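You operate a simulated robot arm through the tools that you are given. There is no shell and no other tool.

The job below is to be done with a simulated robot arm. You get a single attempt, and the scene is never put back.

TASK
Screw the lids back on the purple jar and the peach jar.
Fine: both jars stay upright on the steel tray.

The check looks at the end state, three seconds after you hand in, the way a careful person would. Anything else that was tipped, shoved, dropped, spilled or broken makes it a failure. Lids that push on must go on centred and level and be pressed home; caps that screw on are set level and turned clockwise until they are tight.

THE ROBOT
A 7-joint arm with a three-finger gripper, fixed in place. Base frame: the origin is on the floor under the middle of its stand, x ahead of it, y to its left, z up. Readings come in mm, degrees, newtons and seconds.
It reaches about 1342 mm from its shoulder. Its first joint turns from -166.0 to 166.0 degrees. Payload 2.69 kg.
The tool frame sits at the grasp point between the pads (the TCP): z along the fingers, y along the line on which they close. The tips reach 30 mm beyond it. The gripper opens to 128 mm; its body begins 117 mm behind the TCP.
Orientation is that of the tool frame in the base frame, as a unit quaternion [x, y, z, w]. With the fingers straight down and closing along the base's y, the tool's x points along the base's -x, its y along +y and its z along -z.

THE INTERFACE
- The arm moves only by the tool play_rows. Its arguments are lists of equal length, an entry for each row: "fingers": the opening, from 0 (shut) to 1 (fully open); "xyz": the shift along the tool's x, y, z in units of 40 mm (1.0 is 40 mm), a list of three; "angular": the turn, a rotation vector about the tool's x, y, z in units of 8 degrees (1.0 is 8 degrees), a list of three. In form: {"fingers": [fingers, ...], "xyz": [[dx, dy, dz], ...], "angular": [[rx, ry, rz], ...]}. A call has 1 to 20 rows; each row shifts and turns the commanded pose from where the row before left it, along the tool's axes as they then stand. A call with a number of a shift or a turn outside -1 to 1 is refused whole. Each row takes 0.2 s and may step no farther than 50 mm and 8.6 degrees from the row before; otherwise, or with a gripper value out of range, the whole call is refused. Where a pose cannot be reached the arm comes as near as it can. A force on the tool above 40 N (or 10 N above the force at the start of the call, whichever is more), or a blocked arm, ends the call early, and 0.2 s more pass. The fingers move at their own pace (about 127 mm/s each) and stop on an object; they squeeze with about 33 N. The grip force told is the motor's: it shows also when the fingers shut on nothing. Time passes only in rows, and 0.2 s behind the last, so rows that do not move let the fingers close. The reply holds the time, the measured pose of the TCP, the force on the tool along the base axes, the opening and the grip force, in the units named above and with some noise, with the torque about the TCP (base axes, N m) and any sound that the robot's microphone picked up.
- Cameras (640 x 400 px; columns grow to the right, rows downward): "scene" is fixed at [221.7, 502.7, 1598.7]; the picture's right is [-0.22, -0.98, 0.00], its down [-0.83, 0.18, -0.52] and it looks along [0.51, -0.11, -0.85] (base axes); focal length 332 px, centre (320, 200). "wrist" rides on the gripper at [58, 54, -131] in the tool frame; the picture's right is [-0.68, 0.74, 0.00], its down [-0.62, -0.57, -0.55] and it looks along [-0.40, -0.37, 0.84] (tool axes); focal length 234 px, centre (320, 200). There is no depth. A picture from a camera that has moved, and an enlarged one, comes with that camera's place and axes in the base frame and with its lens.
- capture(camera): a new picture of that camera. It takes no simulated time.
- slide_trunk(by): moves the trunk up (or, below 0, down) by that many mm; the arm rides with it, the base frame stays. It gives what a move gives, with no picture.
- zoom(camera, box): a new picture of the part [left, top, right, bottom] of that camera's present view, enlarged. It takes no simulated time.
- close_job(): hands the job in; it is judged then, once.

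Places have to be worked out from the pictures, the camera data and where the tool is seen. Open the gripper and draw the arm clear of the work before you hand the job in, unless the task says otherwise.

The tools are called after ">>>" as name(argument=value, ...) on one line, values as JSON. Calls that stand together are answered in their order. play_rows: Moves the arm, as the interface text tells. Its arguments: {"type":"object","properties":{"fingers":{"type":"array"},"xyz":{"type":"array"},"angular":{"type":"array"}},"required":["fingers","xyz","angular"]} The other tools are called the same way: slide_trunk (by) moves the trunk up or down; capture (camera) takes a picture; zoom (camera, box) takes an enlarged picture of a part of a camera's view; close_job () hands the job in.

At the start:

```text
time_s: 0.0
position: [639.6, 277.4, 1158.2]
ee_rot: [0.0, 1.0, -0.001, 0.0]
wrist_force: [-0.7, 0.0, -0.2]
wrist_torque: [-0.01, 0.01, 0.01]
opening: 127.7
finger_force: 0.1
trunk travel left (down, up): [-150.0, 200.0]
```

scene: 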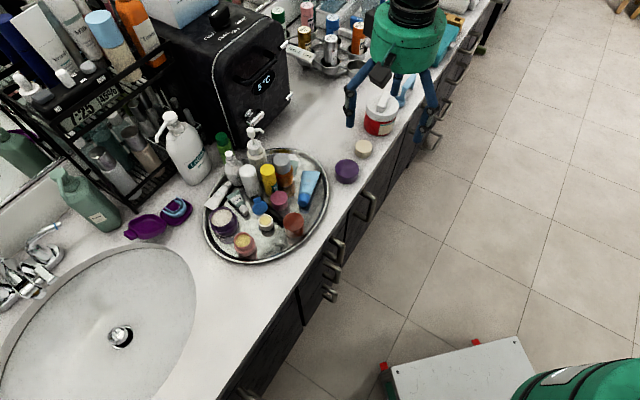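
wrist: 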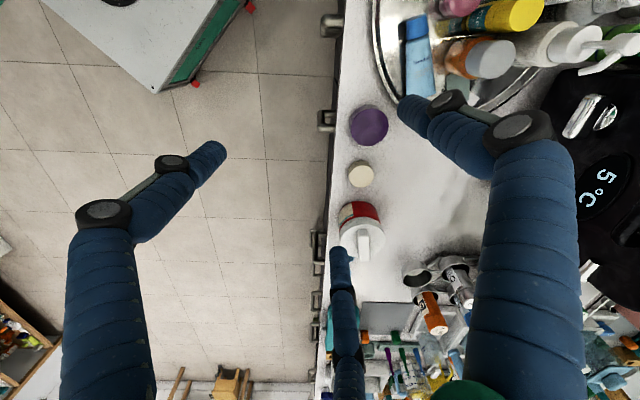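

I start by looking closely at the tray and the loose lids on the counter.

>>> zoom(camera="scene", box=[190, 120, 350, 270])

>>> zoom(camera="scene", box=[310, 70, 420, 200])

>>> zoom(camera="wrist", box=[320, 80, 440, 200])

```text
2.67 times, centred on (270, 195) of scene
camera zoom: at [221.7, 502.7, 1598.7], right [-0.22, -0.98, 0.0], down [-0.83, 0.18, -0.52], along [0.51, -0.11, -0.85], focal length 885 px, centre (453, 213)
```

zoom: 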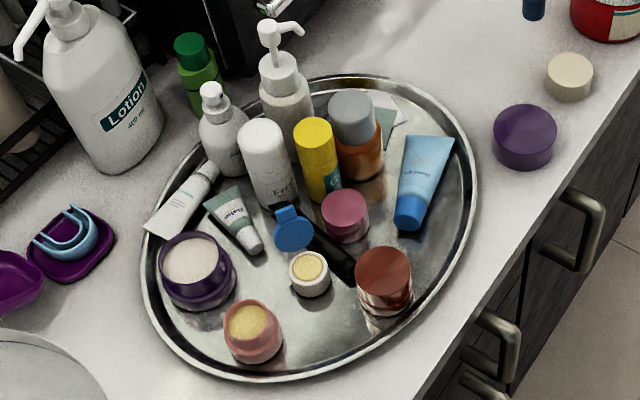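

```text
3.08 times, centred on (365, 135) of scene
camera zoom: at [221.7, 502.7, 1598.7], right [-0.22, -0.98, 0.0], down [-0.83, 0.18, -0.52], along [0.51, -0.11, -0.85], focal length 1022 px, centre (182, 400)
```

zoom: 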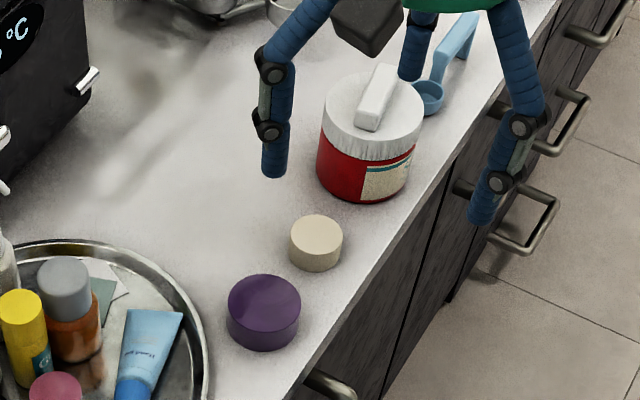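

```text
3.33 times, centred on (380, 140) of wrist
camera zoom: at [582.4, 332.3, 1289.3], right [0.68, 0.74, 0.0], down [0.62, -0.57, 0.55], along [0.4, -0.37, -0.84], focal length 781 px, centre (120, 400)
```

zoom: 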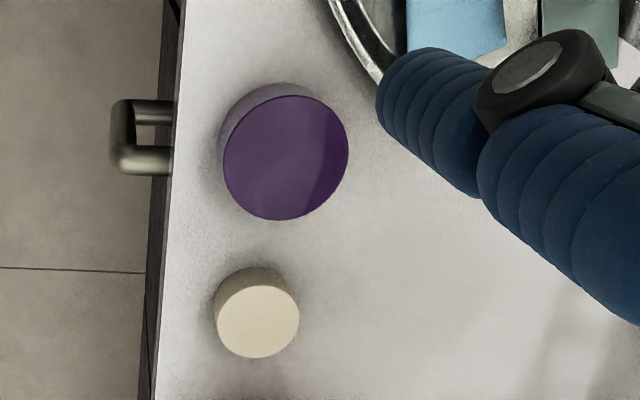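

I see three open jars (purple, coral/peach, small cream) plus two loose lids on the counter; I need to determine which lid belongs to which jar, so I look closer.

>>> zoom(camera="scene", box=[225, 205, 275, 265])

>>> zoom(camera="scene", box=[255, 180, 315, 250])

>>> zoom(camera="scene", box=[330, 130, 380, 190])

>>> zoom(camera="scene", box=[240, 0, 480, 150])

>>> zoom(camera="scene", box=[0, 0, 240, 150])

>>> zoom(camera="scene", box=[0, 150, 240, 300])

```text
6.67 times, centred on (250, 235) of scene
camera zoom: at [221.7, 502.7, 1598.7], right [-0.22, -0.98, 0.0], down [-0.83, 0.18, -0.52], along [0.51, -0.11, -0.85], focal length 2213 px, centre (787, -33)
```

zoom: 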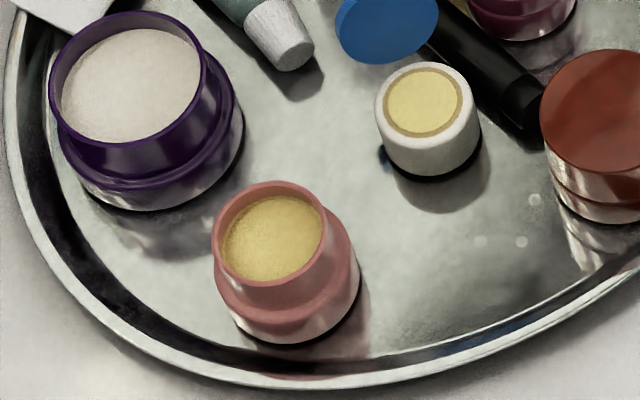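

```text
5.71 times, centred on (285, 215) of scene
camera zoom: at [221.7, 502.7, 1598.7], right [-0.22, -0.98, 0.0], down [-0.83, 0.18, -0.52], along [0.51, -0.11, -0.85], focal length 1897 px, centre (520, 114)
```

zoom: 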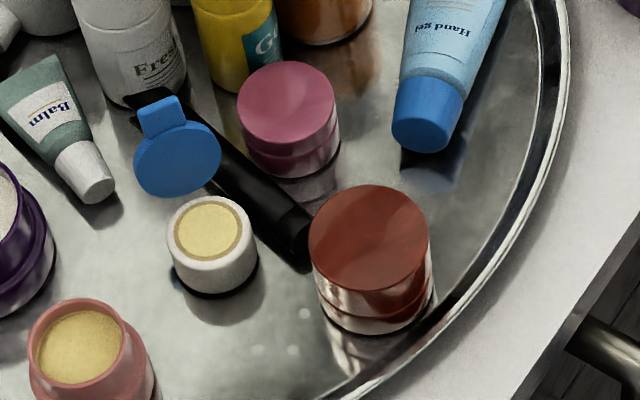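

```text
6.67 times, centred on (355, 160) of scene
camera zoom: at [221.7, 502.7, 1598.7], right [-0.22, -0.98, 0.0], down [-0.83, 0.18, -0.52], along [0.51, -0.11, -0.85], focal length 2213 px, centre (87, 467)
```

zoom: 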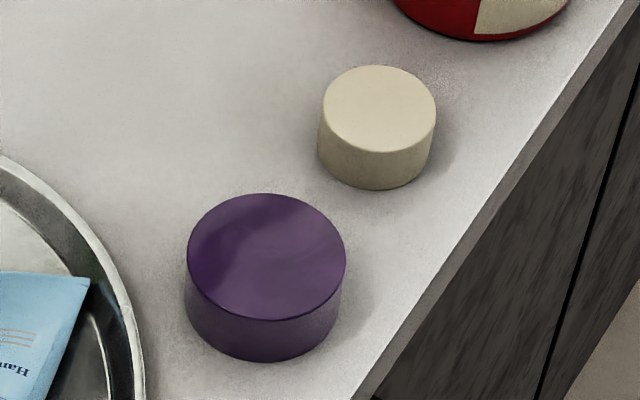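

```text
2.67 times, centred on (360, 75) of scene
camera zoom: at [221.7, 502.7, 1598.7], right [-0.22, -0.98, 0.0], down [-0.83, 0.18, -0.52], along [0.51, -0.11, -0.85], focal length 885 px, centre (213, 533)
```

zoom: 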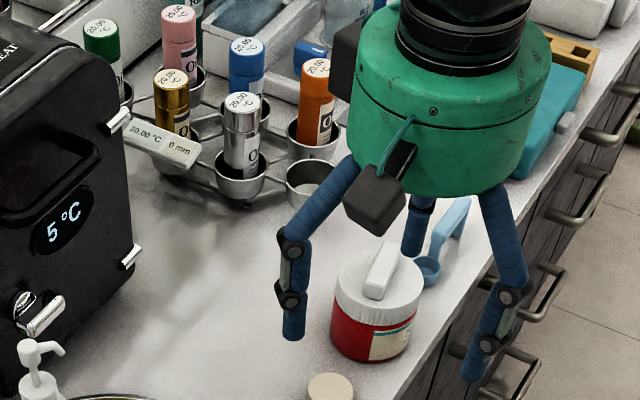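

```text
2.67 times, centred on (120, 75) of scene
camera zoom: at [221.7, 502.7, 1598.7], right [-0.22, -0.98, 0.0], down [-0.83, 0.18, -0.52], along [0.51, -0.11, -0.85], focal length 885 px, centre (853, 533)
```

zoom: 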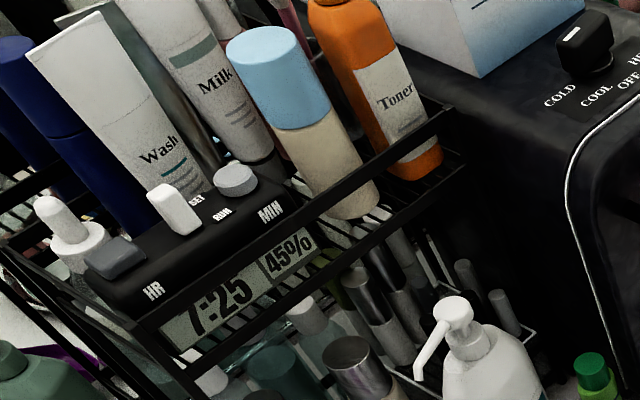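

```text
2.67 times, centred on (120, 225) of scene
camera zoom: at [221.7, 502.7, 1598.7], right [-0.22, -0.98, 0.0], down [-0.83, 0.18, -0.52], along [0.51, -0.11, -0.85], focal length 885 px, centre (853, 133)
```

zoom: 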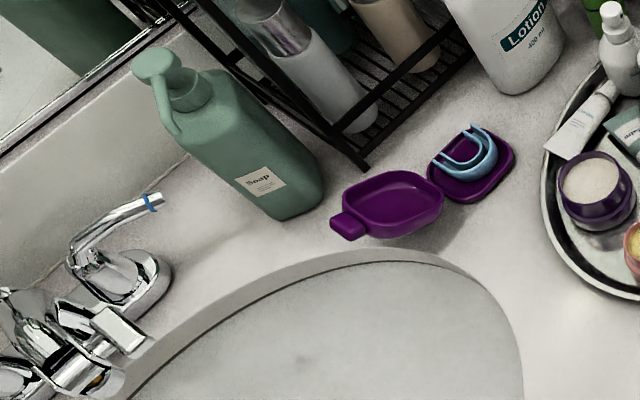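

The loose purple lid (~63 mm) matches the purple jar neck (~57 mm), and the cream lid (~46 mm) matches the peach neck (~39 mm); the small white pot has no neck. I partly close the fingers in free space to learn their geometry.

>>> play_rows(fingers=[0.5, 0.5, 0.5], xyz=[[0, 0, 0], [0, 0, 0], [0, 0, 0]], angular=[[0, 0, 0], [0, 0, 0], [0, 0, 0]])

>>> capture(camera="wrist")

>>> capture(camera="scene")

```text
time_s: 0.8
position: [639.5, 277.6, 1158.9]
ee_rot: [0.001, 1.0, 0.001, 0.0]
wrist_force: [0.0, -0.2, -0.2]
wrist_torque: [0.01, -0.03, 0.01]
opening: 64.1
finger_force: 0.1
trunk travel left (down, up): [-150.0, 200.0]
```

```text
taken
camera wrist: at [582.4, 332.3, 1289.3], right [0.68, 0.74, 0.0], down [0.62, -0.56, 0.55], along [0.4, -0.37, -0.84], focal length 234 px, centre (320, 200)
```

wrist: 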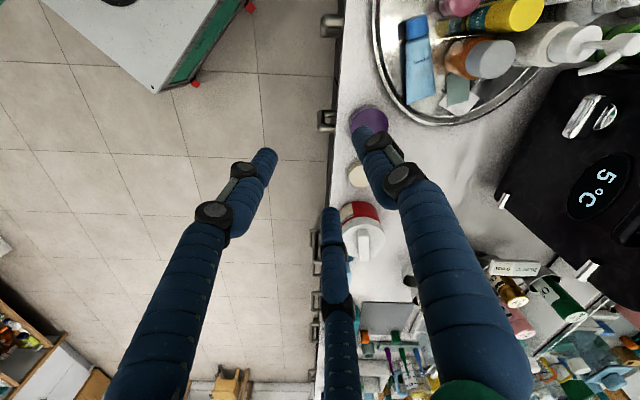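

```text
taken
```

scene: 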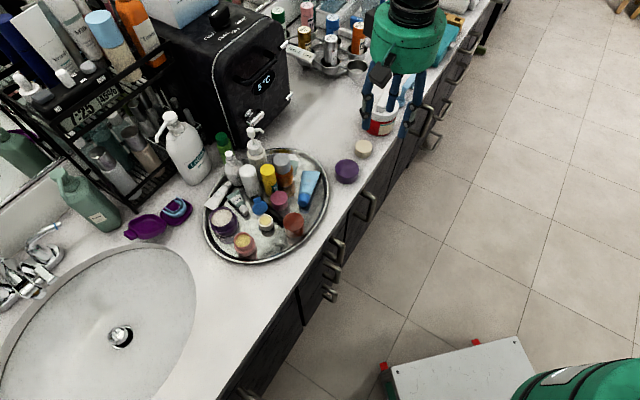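

The gripper is centric: three fingers at 120°, closing to the middle. I estimate the purple lid at about (720, 318) with its top near z≈895, so I move over it at z≈1005 with open fingers for a better look.

>>> play_rows(fingers=[1, 1, 1, 1, 1, 1], xyz=[[-0.4, 0.2, 0.77], [-0.4, 0.2, 0.77], [-0.4, 0.2, 0.77], [-0.4, 0.2, 0.77], [-0.4, 0.2, 0.77], [0, 0, 0]], angular=[[0, 0, 0], [0, 0, 0], [0, 0, 0], [0, 0, 0], [0, 0, 0], [0, 0, 0]])

>>> capture(camera="wrist")

>>> capture(camera="scene")

```text
time_s: 2.2
position: [720.7, 317.0, 1004.3]
ee_rot: [0.0, 1.0, 0.0, -0.001]
wrist_force: [0.0, 1.1, -0.1]
wrist_torque: [0.0, 0.09, 0.01]
opening: 128.0
finger_force: 0.1
trunk travel left (down, up): [-150.0, 200.0]
```

```text
taken
camera wrist: at [663.1, 371.5, 1134.4], right [0.68, 0.74, 0.0], down [0.62, -0.56, 0.55], along [0.4, -0.37, -0.84], focal length 234 px, centre (320, 200)
```

wrist: 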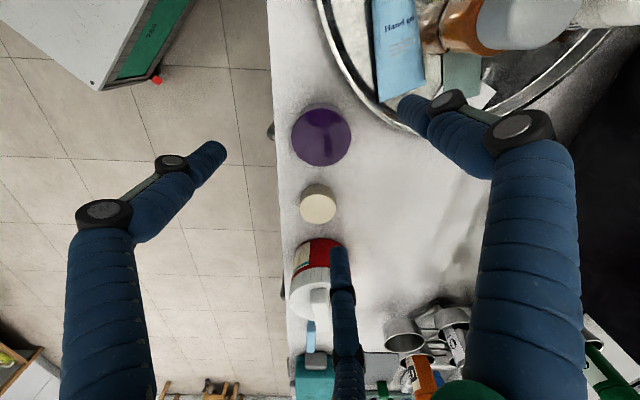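

```text
taken
```

scene: 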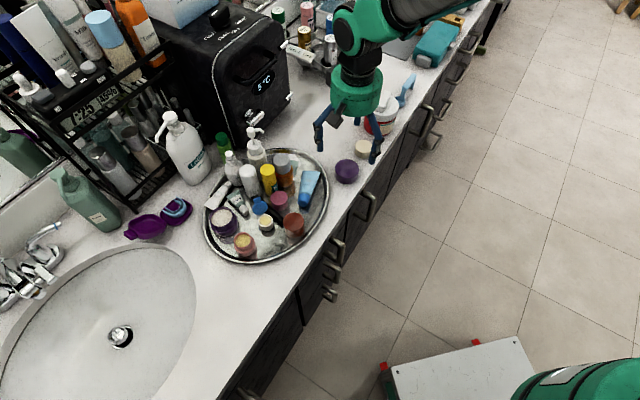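

The purple lid now appears just below the TCP in the wrist view; I enlarge both lids to locate them accurately.

>>> zoom(camera="wrist", box=[272, 80, 368, 140])

>>> zoom(camera="wrist", box=[272, 140, 368, 240])

```text
6.67 times, centred on (320, 110) of wrist
camera zoom: at [663.1, 371.5, 1134.4], right [0.68, 0.74, 0.0], down [0.62, -0.56, 0.55], along [0.4, -0.37, -0.84], focal length 1561 px, centre (320, 800)
```

zoom: 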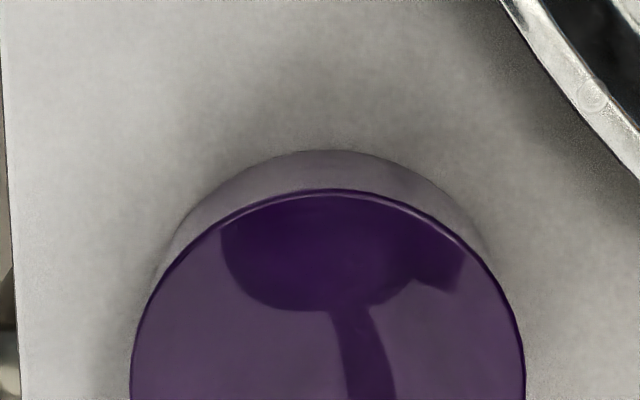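

```text
4.00 times, centred on (320, 190) of wrist
camera zoom: at [663.1, 371.5, 1134.4], right [0.68, 0.74, 0.0], down [0.62, -0.56, 0.55], along [0.4, -0.37, -0.84], focal length 937 px, centre (320, 240)
```

zoom: 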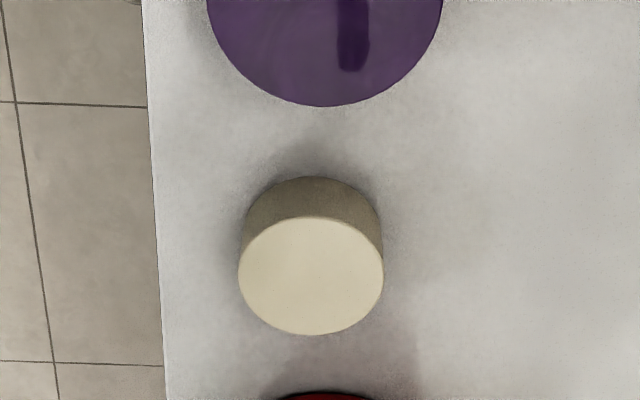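

Triangulating from two wrist views: purple lid centre ≈ (724, 316.5), top z≈888, Ø≈64, counter z≈859; cream lid ≈ (791, 249), top z≈883, Ø≈48. Before grasping anything, I go up and survey the jars on the tray from above.

>>> play_rows(fingers=[1, 1, 1, 1, 1, 1, 1, 1, 1, 1, 1], xyz=[[0, 0, -0.95], [0, 0, -0.95], [0.353, 0.97, 0], [0.353, 0.97, 0], [0.353, 0.97, 0], [0.353, 0.97, 0], [0.353, 0.97, 0], [0.353, 0.97, 0], [0.353, 0.97, 0], [0.353, 0.97, 0], [0, 0, 0]], angular=[[0, 0, 0], [0, 0, 0], [0, 0, 0], [0, 0, 0], [0, 0, 0], [0, 0, 0], [0, 0, 0], [0, 0, 0], [0, 0, 0], [0, 0, 0], [0, 0, 0]])

>>> capture(camera="wrist")

>>> capture(camera="scene")

```text
time_s: 4.6
position: [606.0, 627.0, 1078.0]
ee_rot: [-0.001, 1.0, 0.001, -0.001]
wrist_force: [-0.4, 0.9, 0.2]
wrist_torque: [-0.06, -0.01, 0.0]
opening: 128.0
finger_force: 0.1
trunk travel left (down, up): [-150.0, 200.0]
```

```text
taken
camera wrist: at [548.3, 682.8, 1209.0], right [0.68, 0.74, 0.0], down [0.62, -0.56, 0.55], along [0.4, -0.37, -0.84], focal length 234 px, centre (320, 200)
```

wrist: 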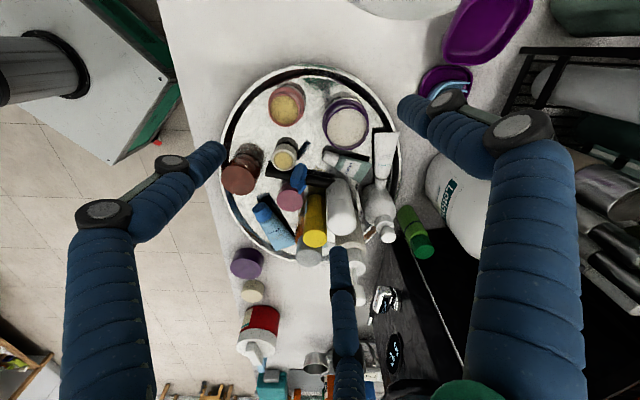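

```text
taken
```

scene: 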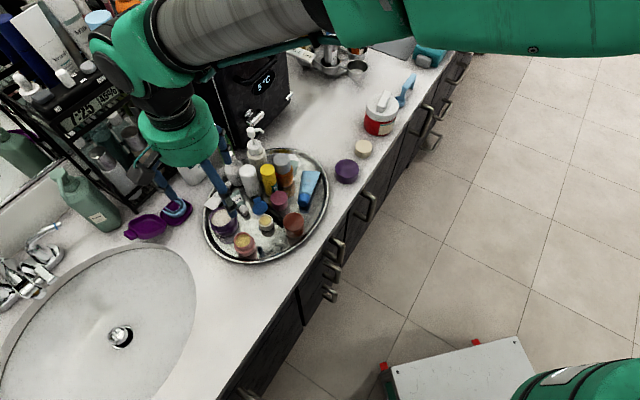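

Both jars are visible in the upper middle of the wrist view; I enlarge them to measure rims.

>>> zoom(camera="wrist", box=[256, 70, 384, 150])

>>> zoom(camera="wrist", box=[200, 50, 440, 270])

```text
5.00 times, centred on (320, 110) of wrist
camera zoom: at [548.3, 682.8, 1209.0], right [0.68, 0.74, 0.0], down [0.62, -0.56, 0.55], along [0.4, -0.37, -0.84], focal length 1171 px, centre (320, 650)
```

zoom: 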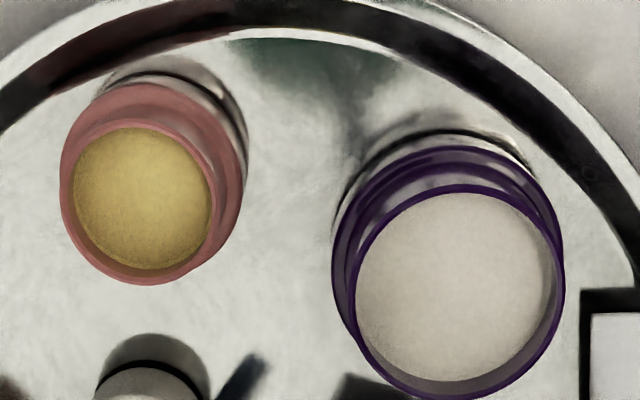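

```text
1.82 times, centred on (320, 160) of wrist
camera zoom: at [548.3, 682.8, 1209.0], right [0.68, 0.74, 0.0], down [0.62, -0.56, 0.55], along [0.4, -0.37, -0.84], focal length 426 px, centre (320, 273)
```

zoom: 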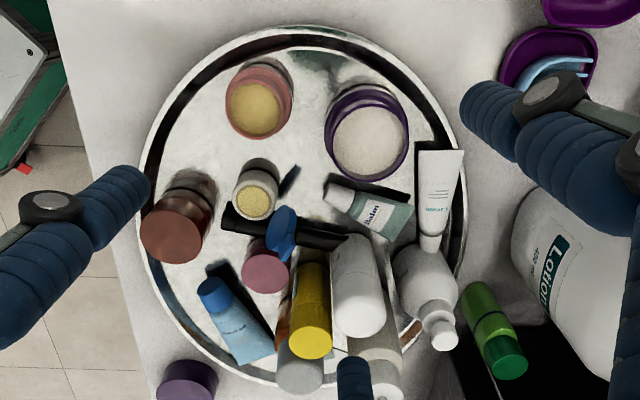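

From this view I estimate the purple jar at ≈(637, 648) with rim z≈900–906. I lower over it with narrowed fingers for a closer measurement.

>>> play_rows(fingers=[0.8, 0.8, 0.8, 0.8], xyz=[[-0.39, 0.265, 0.5], [-0.385, 0.265, 0.5], [0, 0, 0.95], [0, 0, 0]], angular=[[0, 0, 0], [0, 0, 0], [0, 0, 0], [0, 0, 0]])

>>> zoom(camera="wrist", box=[256, 90, 384, 170])

>>> capture(camera="wrist")

>>> zoom(camera="scene", box=[100, 80, 340, 270])

```text
time_s: 5.6
position: [638.9, 649.4, 1001.6]
ee_rot: [0.001, 1.0, 0.0, 0.001]
wrist_force: [-0.2, -0.7, -0.8]
wrist_torque: [-0.01, 0.05, -0.01]
opening: 102.3
finger_force: 0.0
trunk travel left (down, up): [-150.0, 200.0]
```

```text
5.00 times, centred on (320, 130) of wrist
camera zoom: at [580.7, 704.5, 1132.4], right [0.68, 0.74, 0.0], down [0.62, -0.56, 0.55], along [0.4, -0.37, -0.84], focal length 1171 px, centre (320, 550)
```

zoom: 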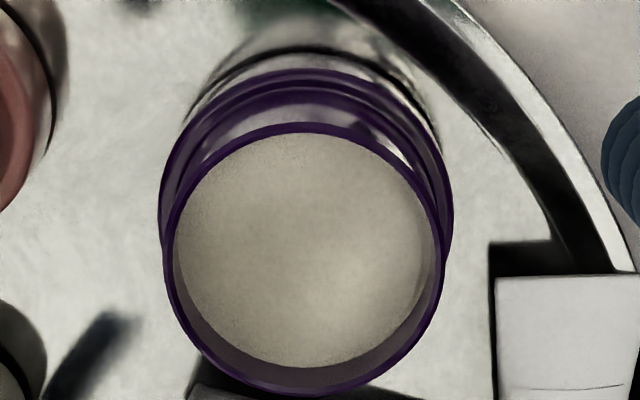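

```text
taken
camera wrist: at [580.7, 704.5, 1132.4], right [0.68, 0.74, 0.0], down [0.62, -0.56, 0.55], along [0.4, -0.37, -0.84], focal length 234 px, centre (320, 200)
```

wrist: 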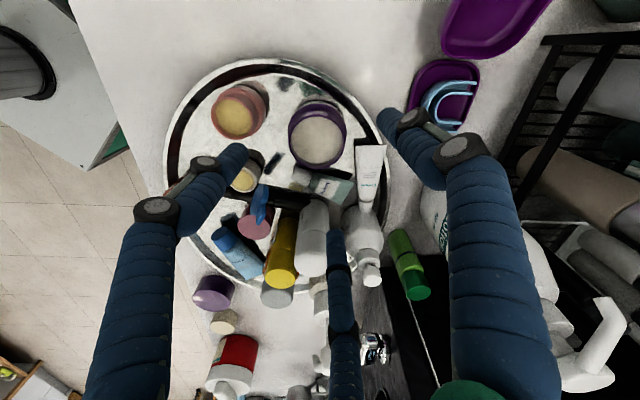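

```text
2.11 times, centred on (220, 175) of scene
camera zoom: at [221.7, 502.7, 1598.7], right [-0.22, -0.98, 0.0], down [-0.83, 0.18, -0.52], along [0.51, -0.11, -0.85], focal length 699 px, centre (530, 253)
```

zoom: 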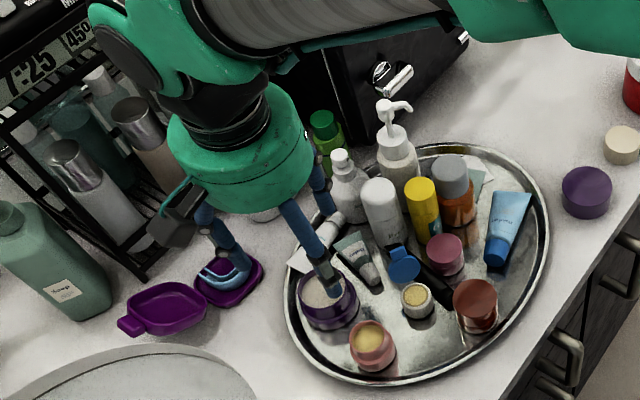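

The purple rim measures ≈Ø55.5 at (636.7, 648.1), z≈907. I lower further (tips staying ~18 mm above the rim) to refine, and to look at the peach jar too.

>>> play_rows(fingers=[0.8, 0.8, 0.8], xyz=[[0.05, -0.03, 0.58], [0, 0, 0.58], [0, 0, 0]], angular=[[0, 0, 0], [0, 0, 0], [0, 0, 0]])

>>> zoom(camera="wrist", box=[256, 110, 384, 190])

>>> capture(camera="wrist")

>>> zoom(camera="scene", box=[150, 120, 290, 270])

```text
time_s: 6.4
position: [635.0, 648.2, 955.3]
ee_rot: [-0.001, 1.0, 0.0, 0.0]
wrist_force: [0.1, 0.8, 0.1]
wrist_torque: [0.01, 0.05, -0.03]
opening: 102.3
finger_force: 0.0
trunk travel left (down, up): [-150.0, 200.0]
```

```text
5.00 times, centred on (320, 150) of wrist
camera zoom: at [578.4, 703.0, 1085.9], right [0.68, 0.74, 0.0], down [0.62, -0.56, 0.55], along [0.4, -0.37, -0.84], focal length 1171 px, centre (320, 450)
```

zoom: 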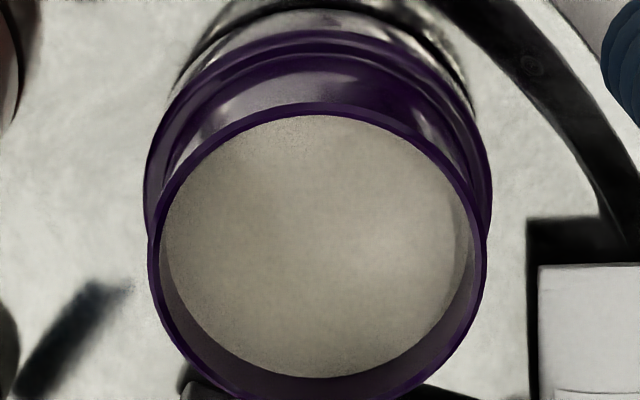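

```text
taken
camera wrist: at [578.4, 703.0, 1085.9], right [0.68, 0.74, 0.0], down [0.62, -0.56, 0.55], along [0.4, -0.37, -0.84], focal length 234 px, centre (320, 200)
```

wrist: 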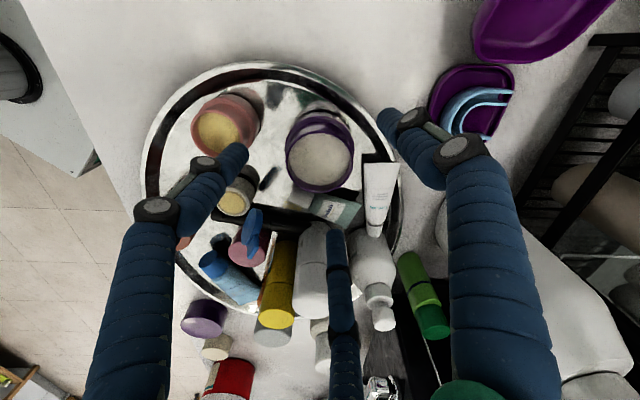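

```text
2.67 times, centred on (220, 195) of scene
camera zoom: at [221.7, 502.7, 1598.7], right [-0.22, -0.98, 0.0], down [-0.83, 0.18, -0.52], along [0.51, -0.11, -0.85], focal length 885 px, centre (587, 213)
```

zoom: 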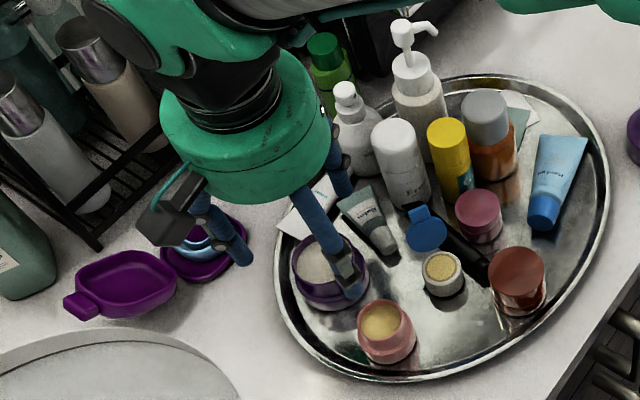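

The rim's lower edge was cut off; I zoom a slightly lower window for rim and peach.

>>> zoom(camera="wrist", box=[256, 120, 384, 200])

>>> zoom(camera="wrist", box=[176, 80, 304, 160])

```text
5.00 times, centred on (320, 160) of wrist
camera zoom: at [578.4, 703.0, 1085.9], right [0.68, 0.74, 0.0], down [0.62, -0.56, 0.55], along [0.4, -0.37, -0.84], focal length 1171 px, centre (320, 400)
```

zoom: 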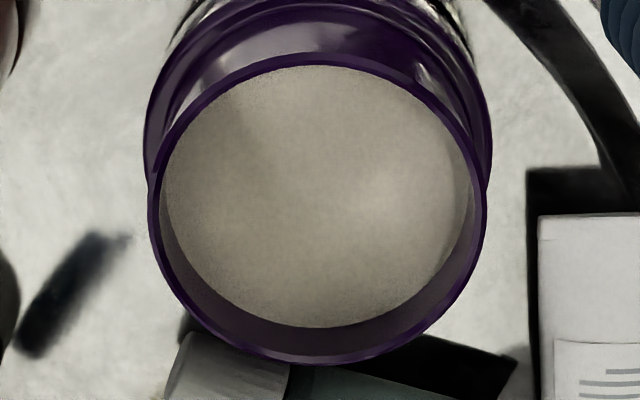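

```text
5.00 times, centred on (240, 120) of wrist
camera zoom: at [578.4, 703.0, 1085.9], right [0.68, 0.74, 0.0], down [0.62, -0.56, 0.55], along [0.4, -0.37, -0.84], focal length 1171 px, centre (720, 600)
```

zoom: 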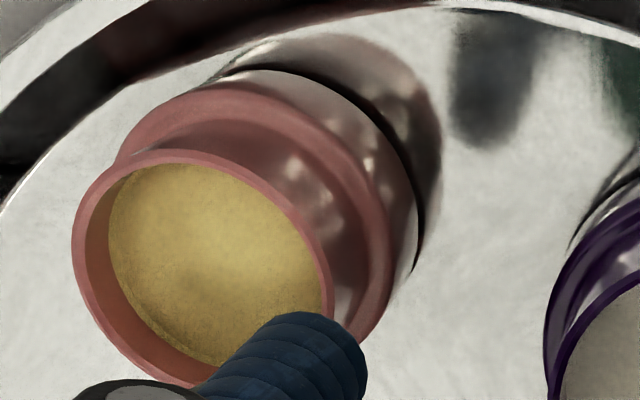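

Rim of the purple jar ≈ (636, 649, 912), peach rim ≈ (566, 606.5, 908). I now retreat upward and travel back over the purple lid, then turn counter-clockwise in free air to learn the wrist range.

>>> play_rows(fingers=[0.8, 0.8, 0.8, 0.8, 0.8, 0.8, 0.8, 0.8, 0.8, 0.8, 0.8, 0.8], xyz=[[0, 0, -1], [0, 0, -1], [-0.247, -0.921, 0], [-0.247, -0.921, 0], [-0.247, -0.921, 0], [-0.247, -0.921, 0], [-0.247, -0.921, 0], [-0.247, -0.921, 0], [-0.247, -0.921, 0], [-0.247, -0.921, 0], [-0.247, -0.921, 0], [0, 0, 0]], angular=[[0, 0, 0], [0, 0, 0], [0, 0, 0], [0, 0, 0], [0, 0, 0], [0, 0, 0], [0, 0, 0], [0, 0, 0], [0, 0, 0], [0, 0, 0], [0, 0, 0], [0, 0, 0]])

>>> play_rows(fingers=[0.8, 0.8, 0.8, 0.8, 0.8, 0.8, 0.8, 0.8, 0.8, 0.8, 0.8, 0.8, 0.8, 0.8, 0.8, 0.8, 0.8, 0.8, 0.8, 0.8], xyz=[[0, 0, 0], [0, 0, 0], [0, 0, 0], [0, 0, 0], [0, 0, 0], [0, 0, 0], [0, 0, 0], [0, 0, 0], [0, 0, 0], [0, 0, 0], [0, 0, 0], [0, 0, 0], [0, 0, 0], [0, 0, 0], [0, 0, 0], [0, 0, 0], [0, 0, 0], [0, 0, 0], [0, 0, 0], [0, 0, 0]], angular=[[0, 0, -1], [0, 0, -1], [0, 0, -1], [0, 0, -1], [0, 0, -1], [0, 0, -1], [0, 0, -1], [0, 0, -1], [0, 0, -1], [0, 0, -1], [0, 0, -1], [0, 0, -1], [0, 0, -1], [0, 0, -1], [0, 0, -1], [0, 0, -1], [0, 0, -1], [0, 0, -1], [0, 0, -1], [0, 0, -1]])

```text
time_s: 9.0
position: [727.0, 317.1, 1034.1]
ee_rot: [0.0, 1.0, -0.001, 0.0]
wrist_force: [0.7, 0.2, -0.2]
wrist_torque: [0.06, 0.01, 0.02]
opening: 102.5
finger_force: 0.0
trunk travel left (down, up): [-150.0, 200.0]
```

```text
time_s: 13.2
position: [726.4, 316.0, 1036.3]
ee_rot: [0.985, -0.172, 0.0, 0.0]
wrist_force: [-0.1, 0.2, -0.2]
wrist_torque: [-0.01, -0.03, 0.01]
opening: 102.5
finger_force: 0.1
trunk travel left (down, up): [-150.0, 200.0]
```

-160° was reached without trouble. I try a further 80° counter-clockwise in the air to see whether there is even more range.

>>> play_rows(fingers=[0.8, 0.8, 0.8, 0.8, 0.8, 0.8, 0.8, 0.8, 0.8, 0.8], xyz=[[0, 0, 0], [0, 0, 0], [0, 0, 0], [0, 0, 0], [0, 0, 0], [0, 0, 0], [0, 0, 0], [0, 0, 0], [0, 0, 0], [0, 0, 0]], angular=[[0, 0, -1], [0, 0, -1], [0, 0, -1], [0, 0, -1], [0, 0, -1], [0, 0, -1], [0, 0, -1], [0, 0, -1], [0, 0, -1], [0, 0, -1]])

>>> capture(camera="scene")

```text
time_s: 15.4
position: [717.8, 331.2, 1050.4]
ee_rot: [0.985, 0.174, 0.005, 0.014]
wrist_force: [0.1, 0.4, -0.6]
wrist_torque: [0.01, 0.01, -0.01]
opening: 102.3
finger_force: 0.1
out of reach, approached as far as the arm can: row 5, 6, 7, 8, 9, 10
trunk travel left (down, up): [-150.0, 200.0]
```

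```text
taken
```

scene: 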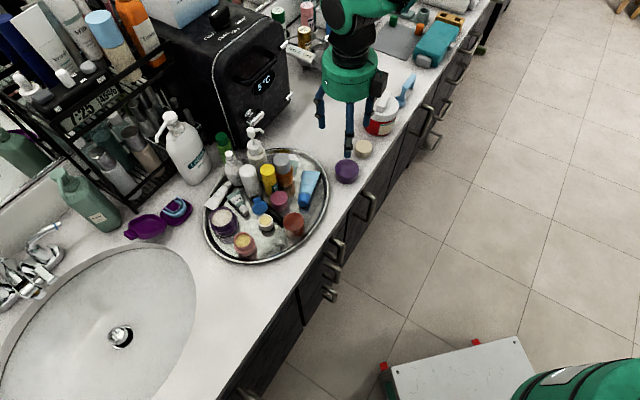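

The limit at this spot is about -195°. I turn back 72° to reach about -168°, which also places the fingers well clear of the cream lid for grasping.

>>> play_rows(fingers=[0.8, 0.8, 0.8, 0.8, 0.8, 0.8, 0.8, 0.8, 0.8, 0.8], xyz=[[0, 0, 0], [0, 0, 0], [0, 0, 0], [0, 0, 0], [0, 0, 0], [0, 0, 0], [0, 0, 0], [0, 0, 0], [0, 0, 0], [0, 0, 0]], angular=[[0, 0, 1], [0, 0, 1], [0, 0, 1], [0, 0, 1], [0, 0, 1], [0, 0, 1], [0, 0, 1], [0, 0, 1], [0, 0, 1], [0, 0, 0]])

>>> capture(camera="wrist")

```text
time_s: 17.6
position: [720.0, 332.7, 1049.4]
ee_rot: [0.898, -0.44, 0.012, 0.008]
wrist_force: [0.2, -0.2, 0.2]
wrist_torque: [0.0, -0.01, 0.01]
opening: 102.4
finger_force: 0.1
trunk travel left (down, up): [-150.0, 200.0]
```

```text
taken
camera wrist: at [711.4, 256.8, 1182.1], right [-1.0, 0.08, -0.02], down [0.06, 0.85, 0.53], along [0.06, 0.52, -0.85], focal length 234 px, centre (320, 200)
```

wrist: 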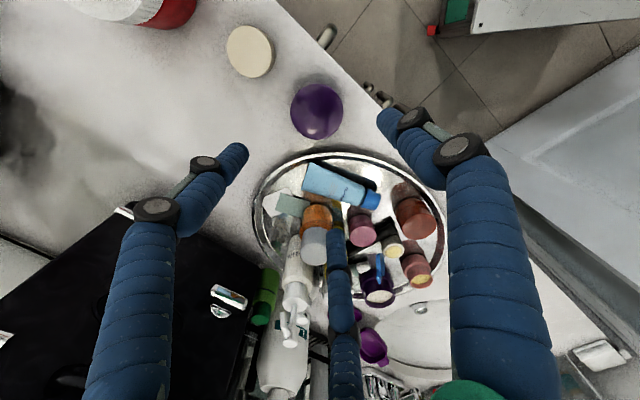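

The command base was reset at the limit, leaving yaw ≈ -128° with a ~1.7° tilt and a position offset. I correct the tilt and turn to about -165°.

>>> play_rows(fingers=[0.8, 0.8, 0.8, 0.8, 0.8, 0.8, 0.8], xyz=[[0, 0, 0], [0, 0, 0], [0, 0, 0], [0, 0, 0], [0, 0, 0], [0, 0, 0], [0, 0, 0]], angular=[[0.027, -0.205, 0], [0, 0, -0.93], [0, 0, -0.93], [0, 0, -0.93], [0, 0, -0.93], [0, 0, -0.93], [0, 0, 0]])

```text
time_s: 19.2
position: [719.2, 330.3, 1048.5]
ee_rot: [0.992, -0.129, 0.001, 0.001]
wrist_force: [0.1, -0.5, -0.2]
wrist_torque: [0.01, 0.0, 0.02]
opening: 102.4
finger_force: 0.1
trunk travel left (down, up): [-150.0, 200.0]
```

Tilt is now negligible and yaw is -165°. I shift to the lid's estimated centre and lower to z≈960 to check the alignment visually.

>>> play_rows(fingers=[0.8, 0.8, 0.8, 0.8, 0.8], xyz=[[0.107, 0.15, 0], [0.107, 0.15, 0.7], [0, 0, 0.75], [0, 0, 0.75], [0, 0, 0]], angular=[[0, 0, 0], [0, 0, 0], [0, 0, 0], [0, 0, 0], [0, 0, 0]])

>>> capture(camera="wrist")

>>> zoom(camera="wrist", box=[256, 110, 384, 190])

>>> zoom(camera="scene", box=[280, 50, 440, 200])

```text
time_s: 20.4
position: [723.7, 318.2, 959.8]
ee_rot: [0.992, -0.129, 0.001, 0.001]
wrist_force: [0.0, -0.8, -0.6]
wrist_torque: [-0.03, -0.02, -0.01]
opening: 102.4
finger_force: 0.0
trunk travel left (down, up): [-150.0, 200.0]
```

```text
taken
camera wrist: at [766.8, 252.4, 1091.4], right [-0.84, -0.54, 0.0], down [-0.45, 0.71, 0.55], along [-0.29, 0.46, -0.84], focal length 234 px, centre (320, 200)
```

wrist: 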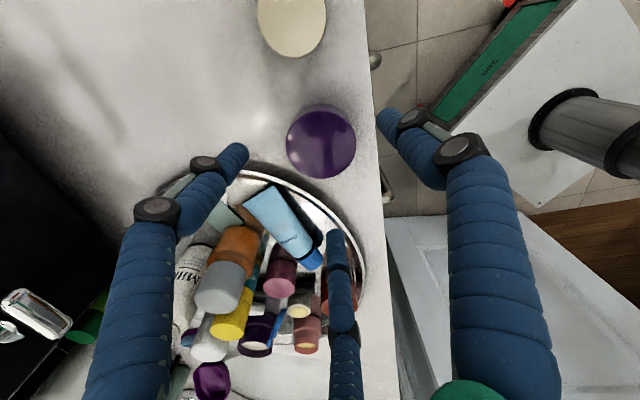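

```text
5.00 times, centred on (320, 150) of wrist
camera zoom: at [766.8, 252.4, 1091.4], right [-0.84, -0.54, 0.0], down [-0.45, 0.71, 0.55], along [-0.29, 0.46, -0.84], focal length 1171 px, centre (320, 450)
```

zoom: 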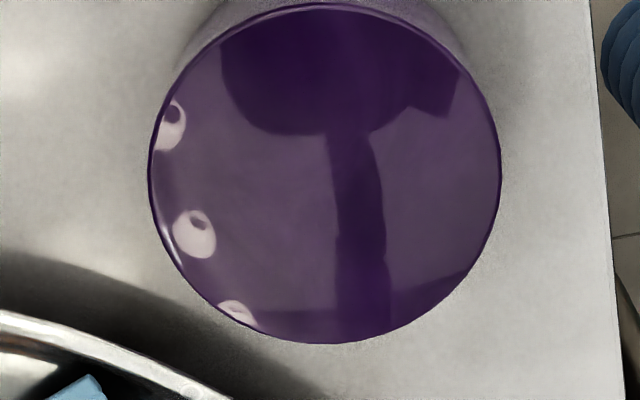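

```text
2.67 times, centred on (360, 125) of scene
camera zoom: at [221.7, 502.7, 1598.7], right [-0.22, -0.98, 0.0], down [-0.83, 0.18, -0.52], along [0.51, -0.11, -0.85], focal length 885 px, centre (213, 400)
```

zoom: 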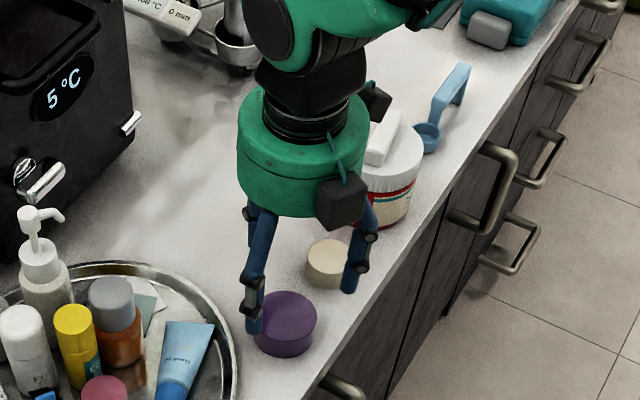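

The lid is ~2–3 mm off the TCP axis; I correct by about (+1.2, −2.9) mm, descend to z≈897 (tips about 8 mm above the counter), and close on the lid.

>>> play_rows(fingers=[0.8, 0.8, 0.8, 0.8, 0.8], xyz=[[0.048, 0.0625, 0.4], [0, 0, 0.4], [0, 0, 0.4], [0, 0, 0.37], [0, 0, 0]], angular=[[0, 0, 0], [0, 0, 0], [0, 0, 0], [0, 0, 0], [0, 0, 0]])

>>> zoom(camera="scene", box=[300, 90, 420, 200])

>>> capture(camera="wrist")

```text
time_s: 21.6
position: [724.5, 314.7, 897.8]
ee_rot: [0.992, -0.13, 0.002, 0.001]
wrist_force: [-0.5, -0.3, -0.2]
wrist_torque: [-0.03, -0.03, 0.01]
opening: 102.3
finger_force: 0.0
trunk travel left (down, up): [-150.0, 200.0]
```

```text
3.64 times, centred on (360, 145) of scene
camera zoom: at [221.7, 502.7, 1598.7], right [-0.22, -0.98, 0.0], down [-0.83, 0.18, -0.52], along [0.51, -0.11, -0.85], focal length 1207 px, centre (174, 400)
```

zoom: 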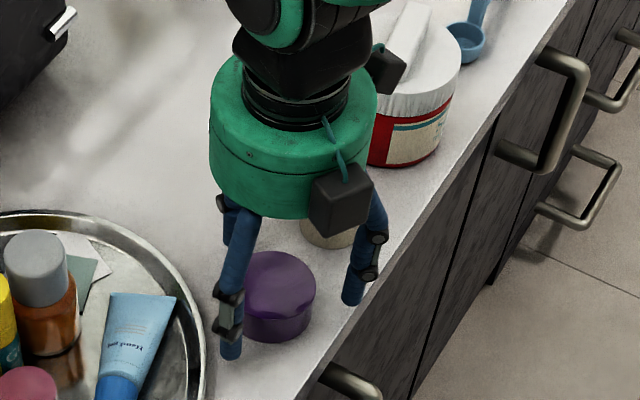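

```text
taken
camera wrist: at [768.1, 249.0, 1029.1], right [-0.84, -0.54, 0.0], down [-0.45, 0.71, 0.55], along [-0.29, 0.46, -0.84], focal length 234 px, centre (320, 200)
```

wrist: 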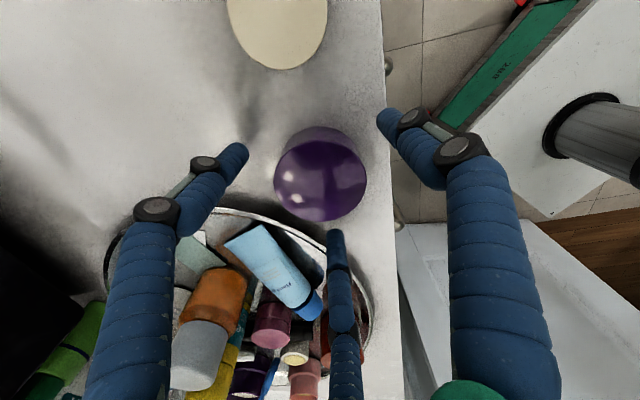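

The fingers surround the lid without touching anything. I close on it slowly in place.

>>> play_rows(fingers=[0.6, 0.55, 0.5, 0.4, 0.2, 0, 0, 0], xyz=[[0, 0, 0], [0, 0, 0], [0, 0, 0], [0, 0, 0], [0, 0, 0], [0, 0, 0], [0, 0, 0], [0, 0, 0]], angular=[[0, 0, 0], [0, 0, 0], [0, 0, 0], [0, 0, 0], [0, 0, 0], [0, 0, 0], [0, 0, 0], [0, 0, 0]])

>>> capture(camera="wrist")

>>> zoom(camera="scene", box=[300, 90, 420, 200])

```text
time_s: 23.4
position: [724.7, 314.1, 898.3]
ee_rot: [0.992, -0.129, 0.001, 0.001]
wrist_force: [-0.4, 0.4, 2.1]
wrist_torque: [0.06, 0.04, -0.01]
opening: 61.8
finger_force: 32.8
trunk travel left (down, up): [-150.0, 200.0]
```

```text
taken
camera wrist: at [768.0, 249.0, 1029.6], right [-0.84, -0.54, 0.0], down [-0.45, 0.71, 0.55], along [-0.29, 0.46, -0.84], focal length 234 px, centre (320, 200)
```

wrist: 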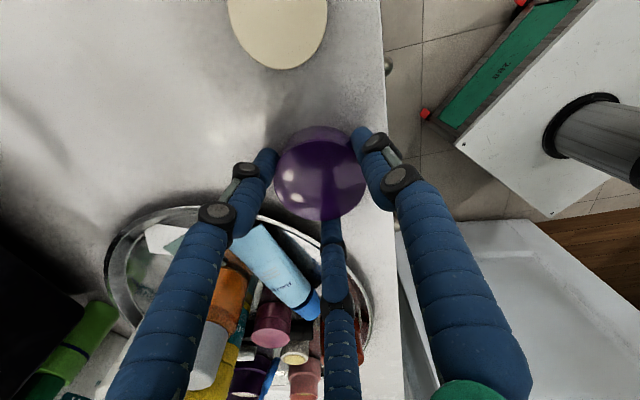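

```text
3.64 times, centred on (360, 145) of scene
camera zoom: at [221.7, 502.7, 1598.7], right [-0.22, -0.98, 0.0], down [-0.83, 0.18, -0.52], along [0.51, -0.11, -0.85], focal length 1207 px, centre (174, 400)
```

zoom: 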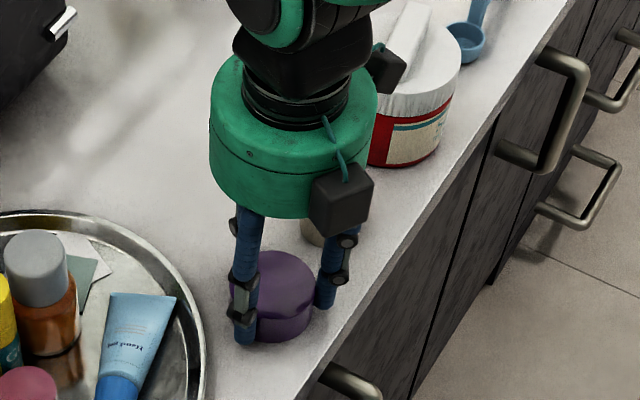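

The lid is gripped (opening 61.8 mm, 32.8 N). I lift it straight up and check that it hangs level in the grip.

>>> play_rows(fingers=[0, 0, 0, 0, 0, 0], xyz=[[0, 0, -0.5], [0, 0, -0.8], [0, 0, -0.8], [0, 0, -0.8], [0, 0, -0.8], [0, 0, 0]], angular=[[0, 0, 0], [0, 0, 0], [0, 0, 0], [0, 0, 0], [0, 0, 0], [0, 0, 0]])

>>> zoom(camera="wrist", box=[256, 120, 384, 230])

>>> zoom(camera="scene", box=[300, 50, 420, 180])

```text
time_s: 24.8
position: [724.6, 315.6, 1047.3]
ee_rot: [0.992, -0.13, 0.001, 0.001]
wrist_force: [-0.3, -0.7, 0.0]
wrist_torque: [0.0, -0.03, -0.02]
opening: 61.8
finger_force: 33.0
trunk travel left (down, up): [-150.0, 200.0]
```

```text
3.64 times, centred on (320, 175) of wrist
camera zoom: at [767.6, 249.8, 1177.5], right [-0.84, -0.54, 0.0], down [-0.45, 0.71, 0.55], along [-0.29, 0.46, -0.84], focal length 852 px, centre (320, 291)
```

zoom: 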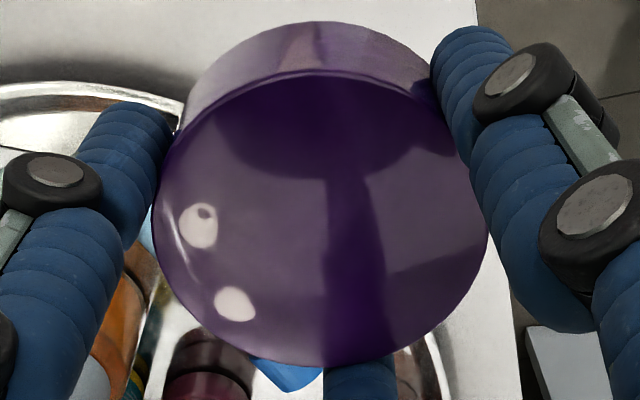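

```text
3.08 times, centred on (360, 115) of scene
camera zoom: at [221.7, 502.7, 1598.7], right [-0.22, -0.98, 0.0], down [-0.83, 0.18, -0.52], along [0.51, -0.11, -0.85], focal length 1022 px, centre (197, 462)
```

zoom: 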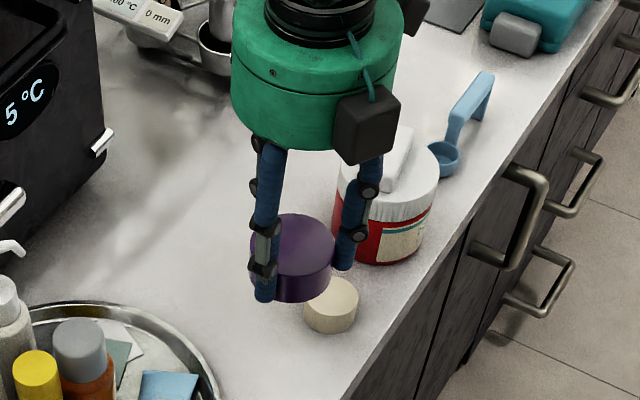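

The lid hangs level and centred on the tool axis (its top ≈10.5 mm below the TCP, bottom ≈39.5 mm below). I raise it a bit more and carry it over the tray to above the purple jar at ≈(635.3, 648.8).

>>> play_rows(fingers=[0, 0, 0, 0, 0, 0, 0, 0, 0, 0, 0], xyz=[[0, 0, -0.9], [-0.478, -0.832, 0], [-0.478, -0.832, 0], [-0.478, -0.832, 0], [-0.478, -0.832, 0], [-0.478, -0.832, 0], [-0.478, -0.832, 0], [-0.478, -0.832, 0], [-0.478, -0.832, 0], [-0.478, -0.832, 0], [0, 0, 0]], angular=[[0, 0, 0], [0, 0, 0], [0, 0, 0], [0, 0, 0], [0, 0, 0], [0, 0, 0], [0, 0, 0], [0, 0, 0], [0, 0, 0], [0, 0, 0], [0, 0, 0]])

>>> capture(camera="wrist")

>>> zoom(camera="scene", box=[130, 90, 330, 270])

```text
time_s: 27.2
position: [636.2, 649.8, 1081.3]
ee_rot: [0.992, -0.13, 0.001, 0.001]
wrist_force: [-0.7, 0.0, -0.5]
wrist_torque: [-0.07, -0.06, -0.03]
opening: 61.4
finger_force: 33.2
trunk travel left (down, up): [-150.0, 200.0]
```

```text
taken
camera wrist: at [678.8, 583.6, 1211.6], right [-0.84, -0.54, 0.0], down [-0.45, 0.71, 0.55], along [-0.29, 0.46, -0.84], focal length 234 px, centre (320, 200)
```

wrist: 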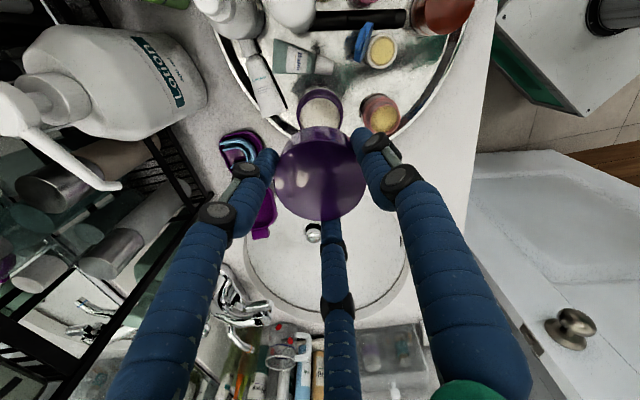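

```text
2.22 times, centred on (230, 180) of scene
camera zoom: at [221.7, 502.7, 1598.7], right [-0.22, -0.98, 0.0], down [-0.83, 0.18, -0.52], along [0.51, -0.11, -0.85], focal length 738 px, centre (520, 244)
```

zoom: 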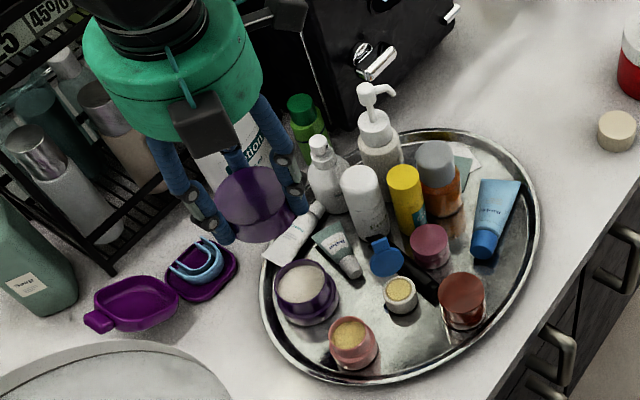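

The jar's rim is visible just above the held lid; I zoom to check the axis alignment.

>>> zoom(camera="wrist", box=[272, 75, 368, 135])

```text
6.67 times, centred on (320, 105) of wrist
camera zoom: at [678.8, 583.6, 1211.6], right [-0.84, -0.54, 0.0], down [-0.45, 0.71, 0.55], along [-0.29, 0.46, -0.84], focal length 1561 px, centre (320, 833)
```

zoom: 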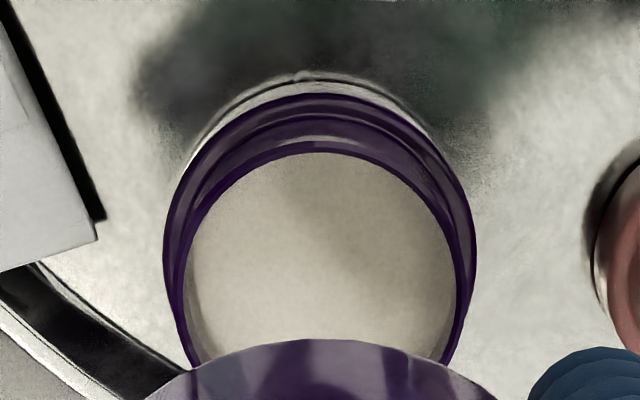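

Combining the two opposite views gives rim z≈906, Ø≈56, centre ≈(636.8, 647.0), so I need about (+0.9, −2.5) mm. I correct and descend to z≈960, with the lid ~14 mm above the rim.

>>> play_rows(fingers=[0, 0, 0, 0, 0], xyz=[[0.038, 0.055, 0.8], [0, 0, 0.8], [0, 0, 0.8], [0, 0, 0.63], [0, 0, 0]], angular=[[0, 0, 0], [0, 0, 0], [0, 0, 0], [0, 0, 0], [0, 0, 0]])

>>> zoom(camera="wrist", box=[256, 100, 384, 230])

>>> zoom(camera="scene", box=[190, 180, 260, 250])

```text
time_s: 28.4
position: [636.6, 644.9, 959.7]
ee_rot: [0.992, -0.13, 0.001, 0.002]
wrist_force: [-0.8, 0.1, -0.8]
wrist_torque: [0.02, 0.01, 0.0]
opening: 61.4
finger_force: 33.1
trunk travel left (down, up): [-150.0, 200.0]
```

```text
3.08 times, centred on (320, 165) of wrist
camera zoom: at [680.0, 579.7, 1090.2], right [-0.84, -0.54, 0.0], down [-0.45, 0.71, 0.55], along [-0.29, 0.46, -0.84], focal length 720 px, centre (320, 308)
```

zoom: 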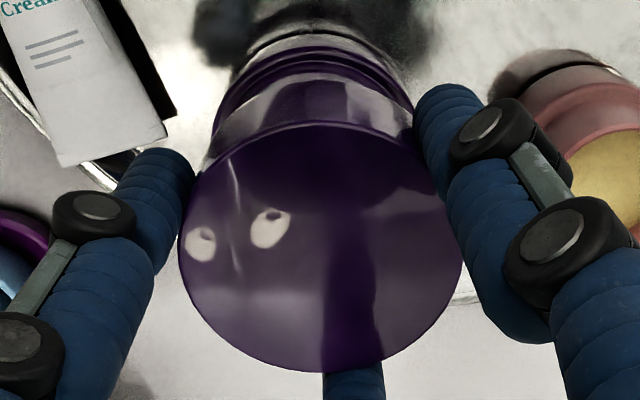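

```text
5.71 times, centred on (225, 215) of scene
camera zoom: at [221.7, 502.7, 1598.7], right [-0.22, -0.98, 0.0], down [-0.83, 0.18, -0.52], along [0.51, -0.11, -0.85], focal length 1897 px, centre (863, 114)
```

zoom: 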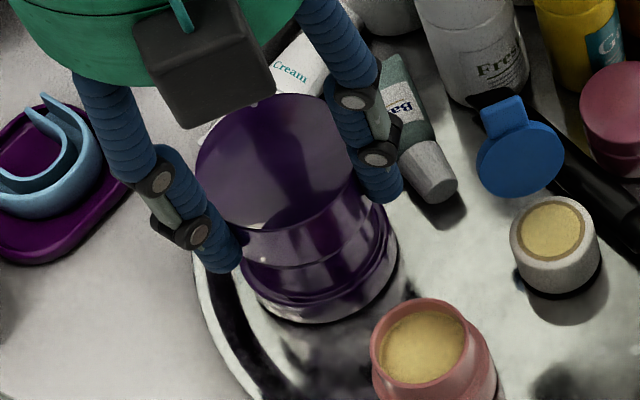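

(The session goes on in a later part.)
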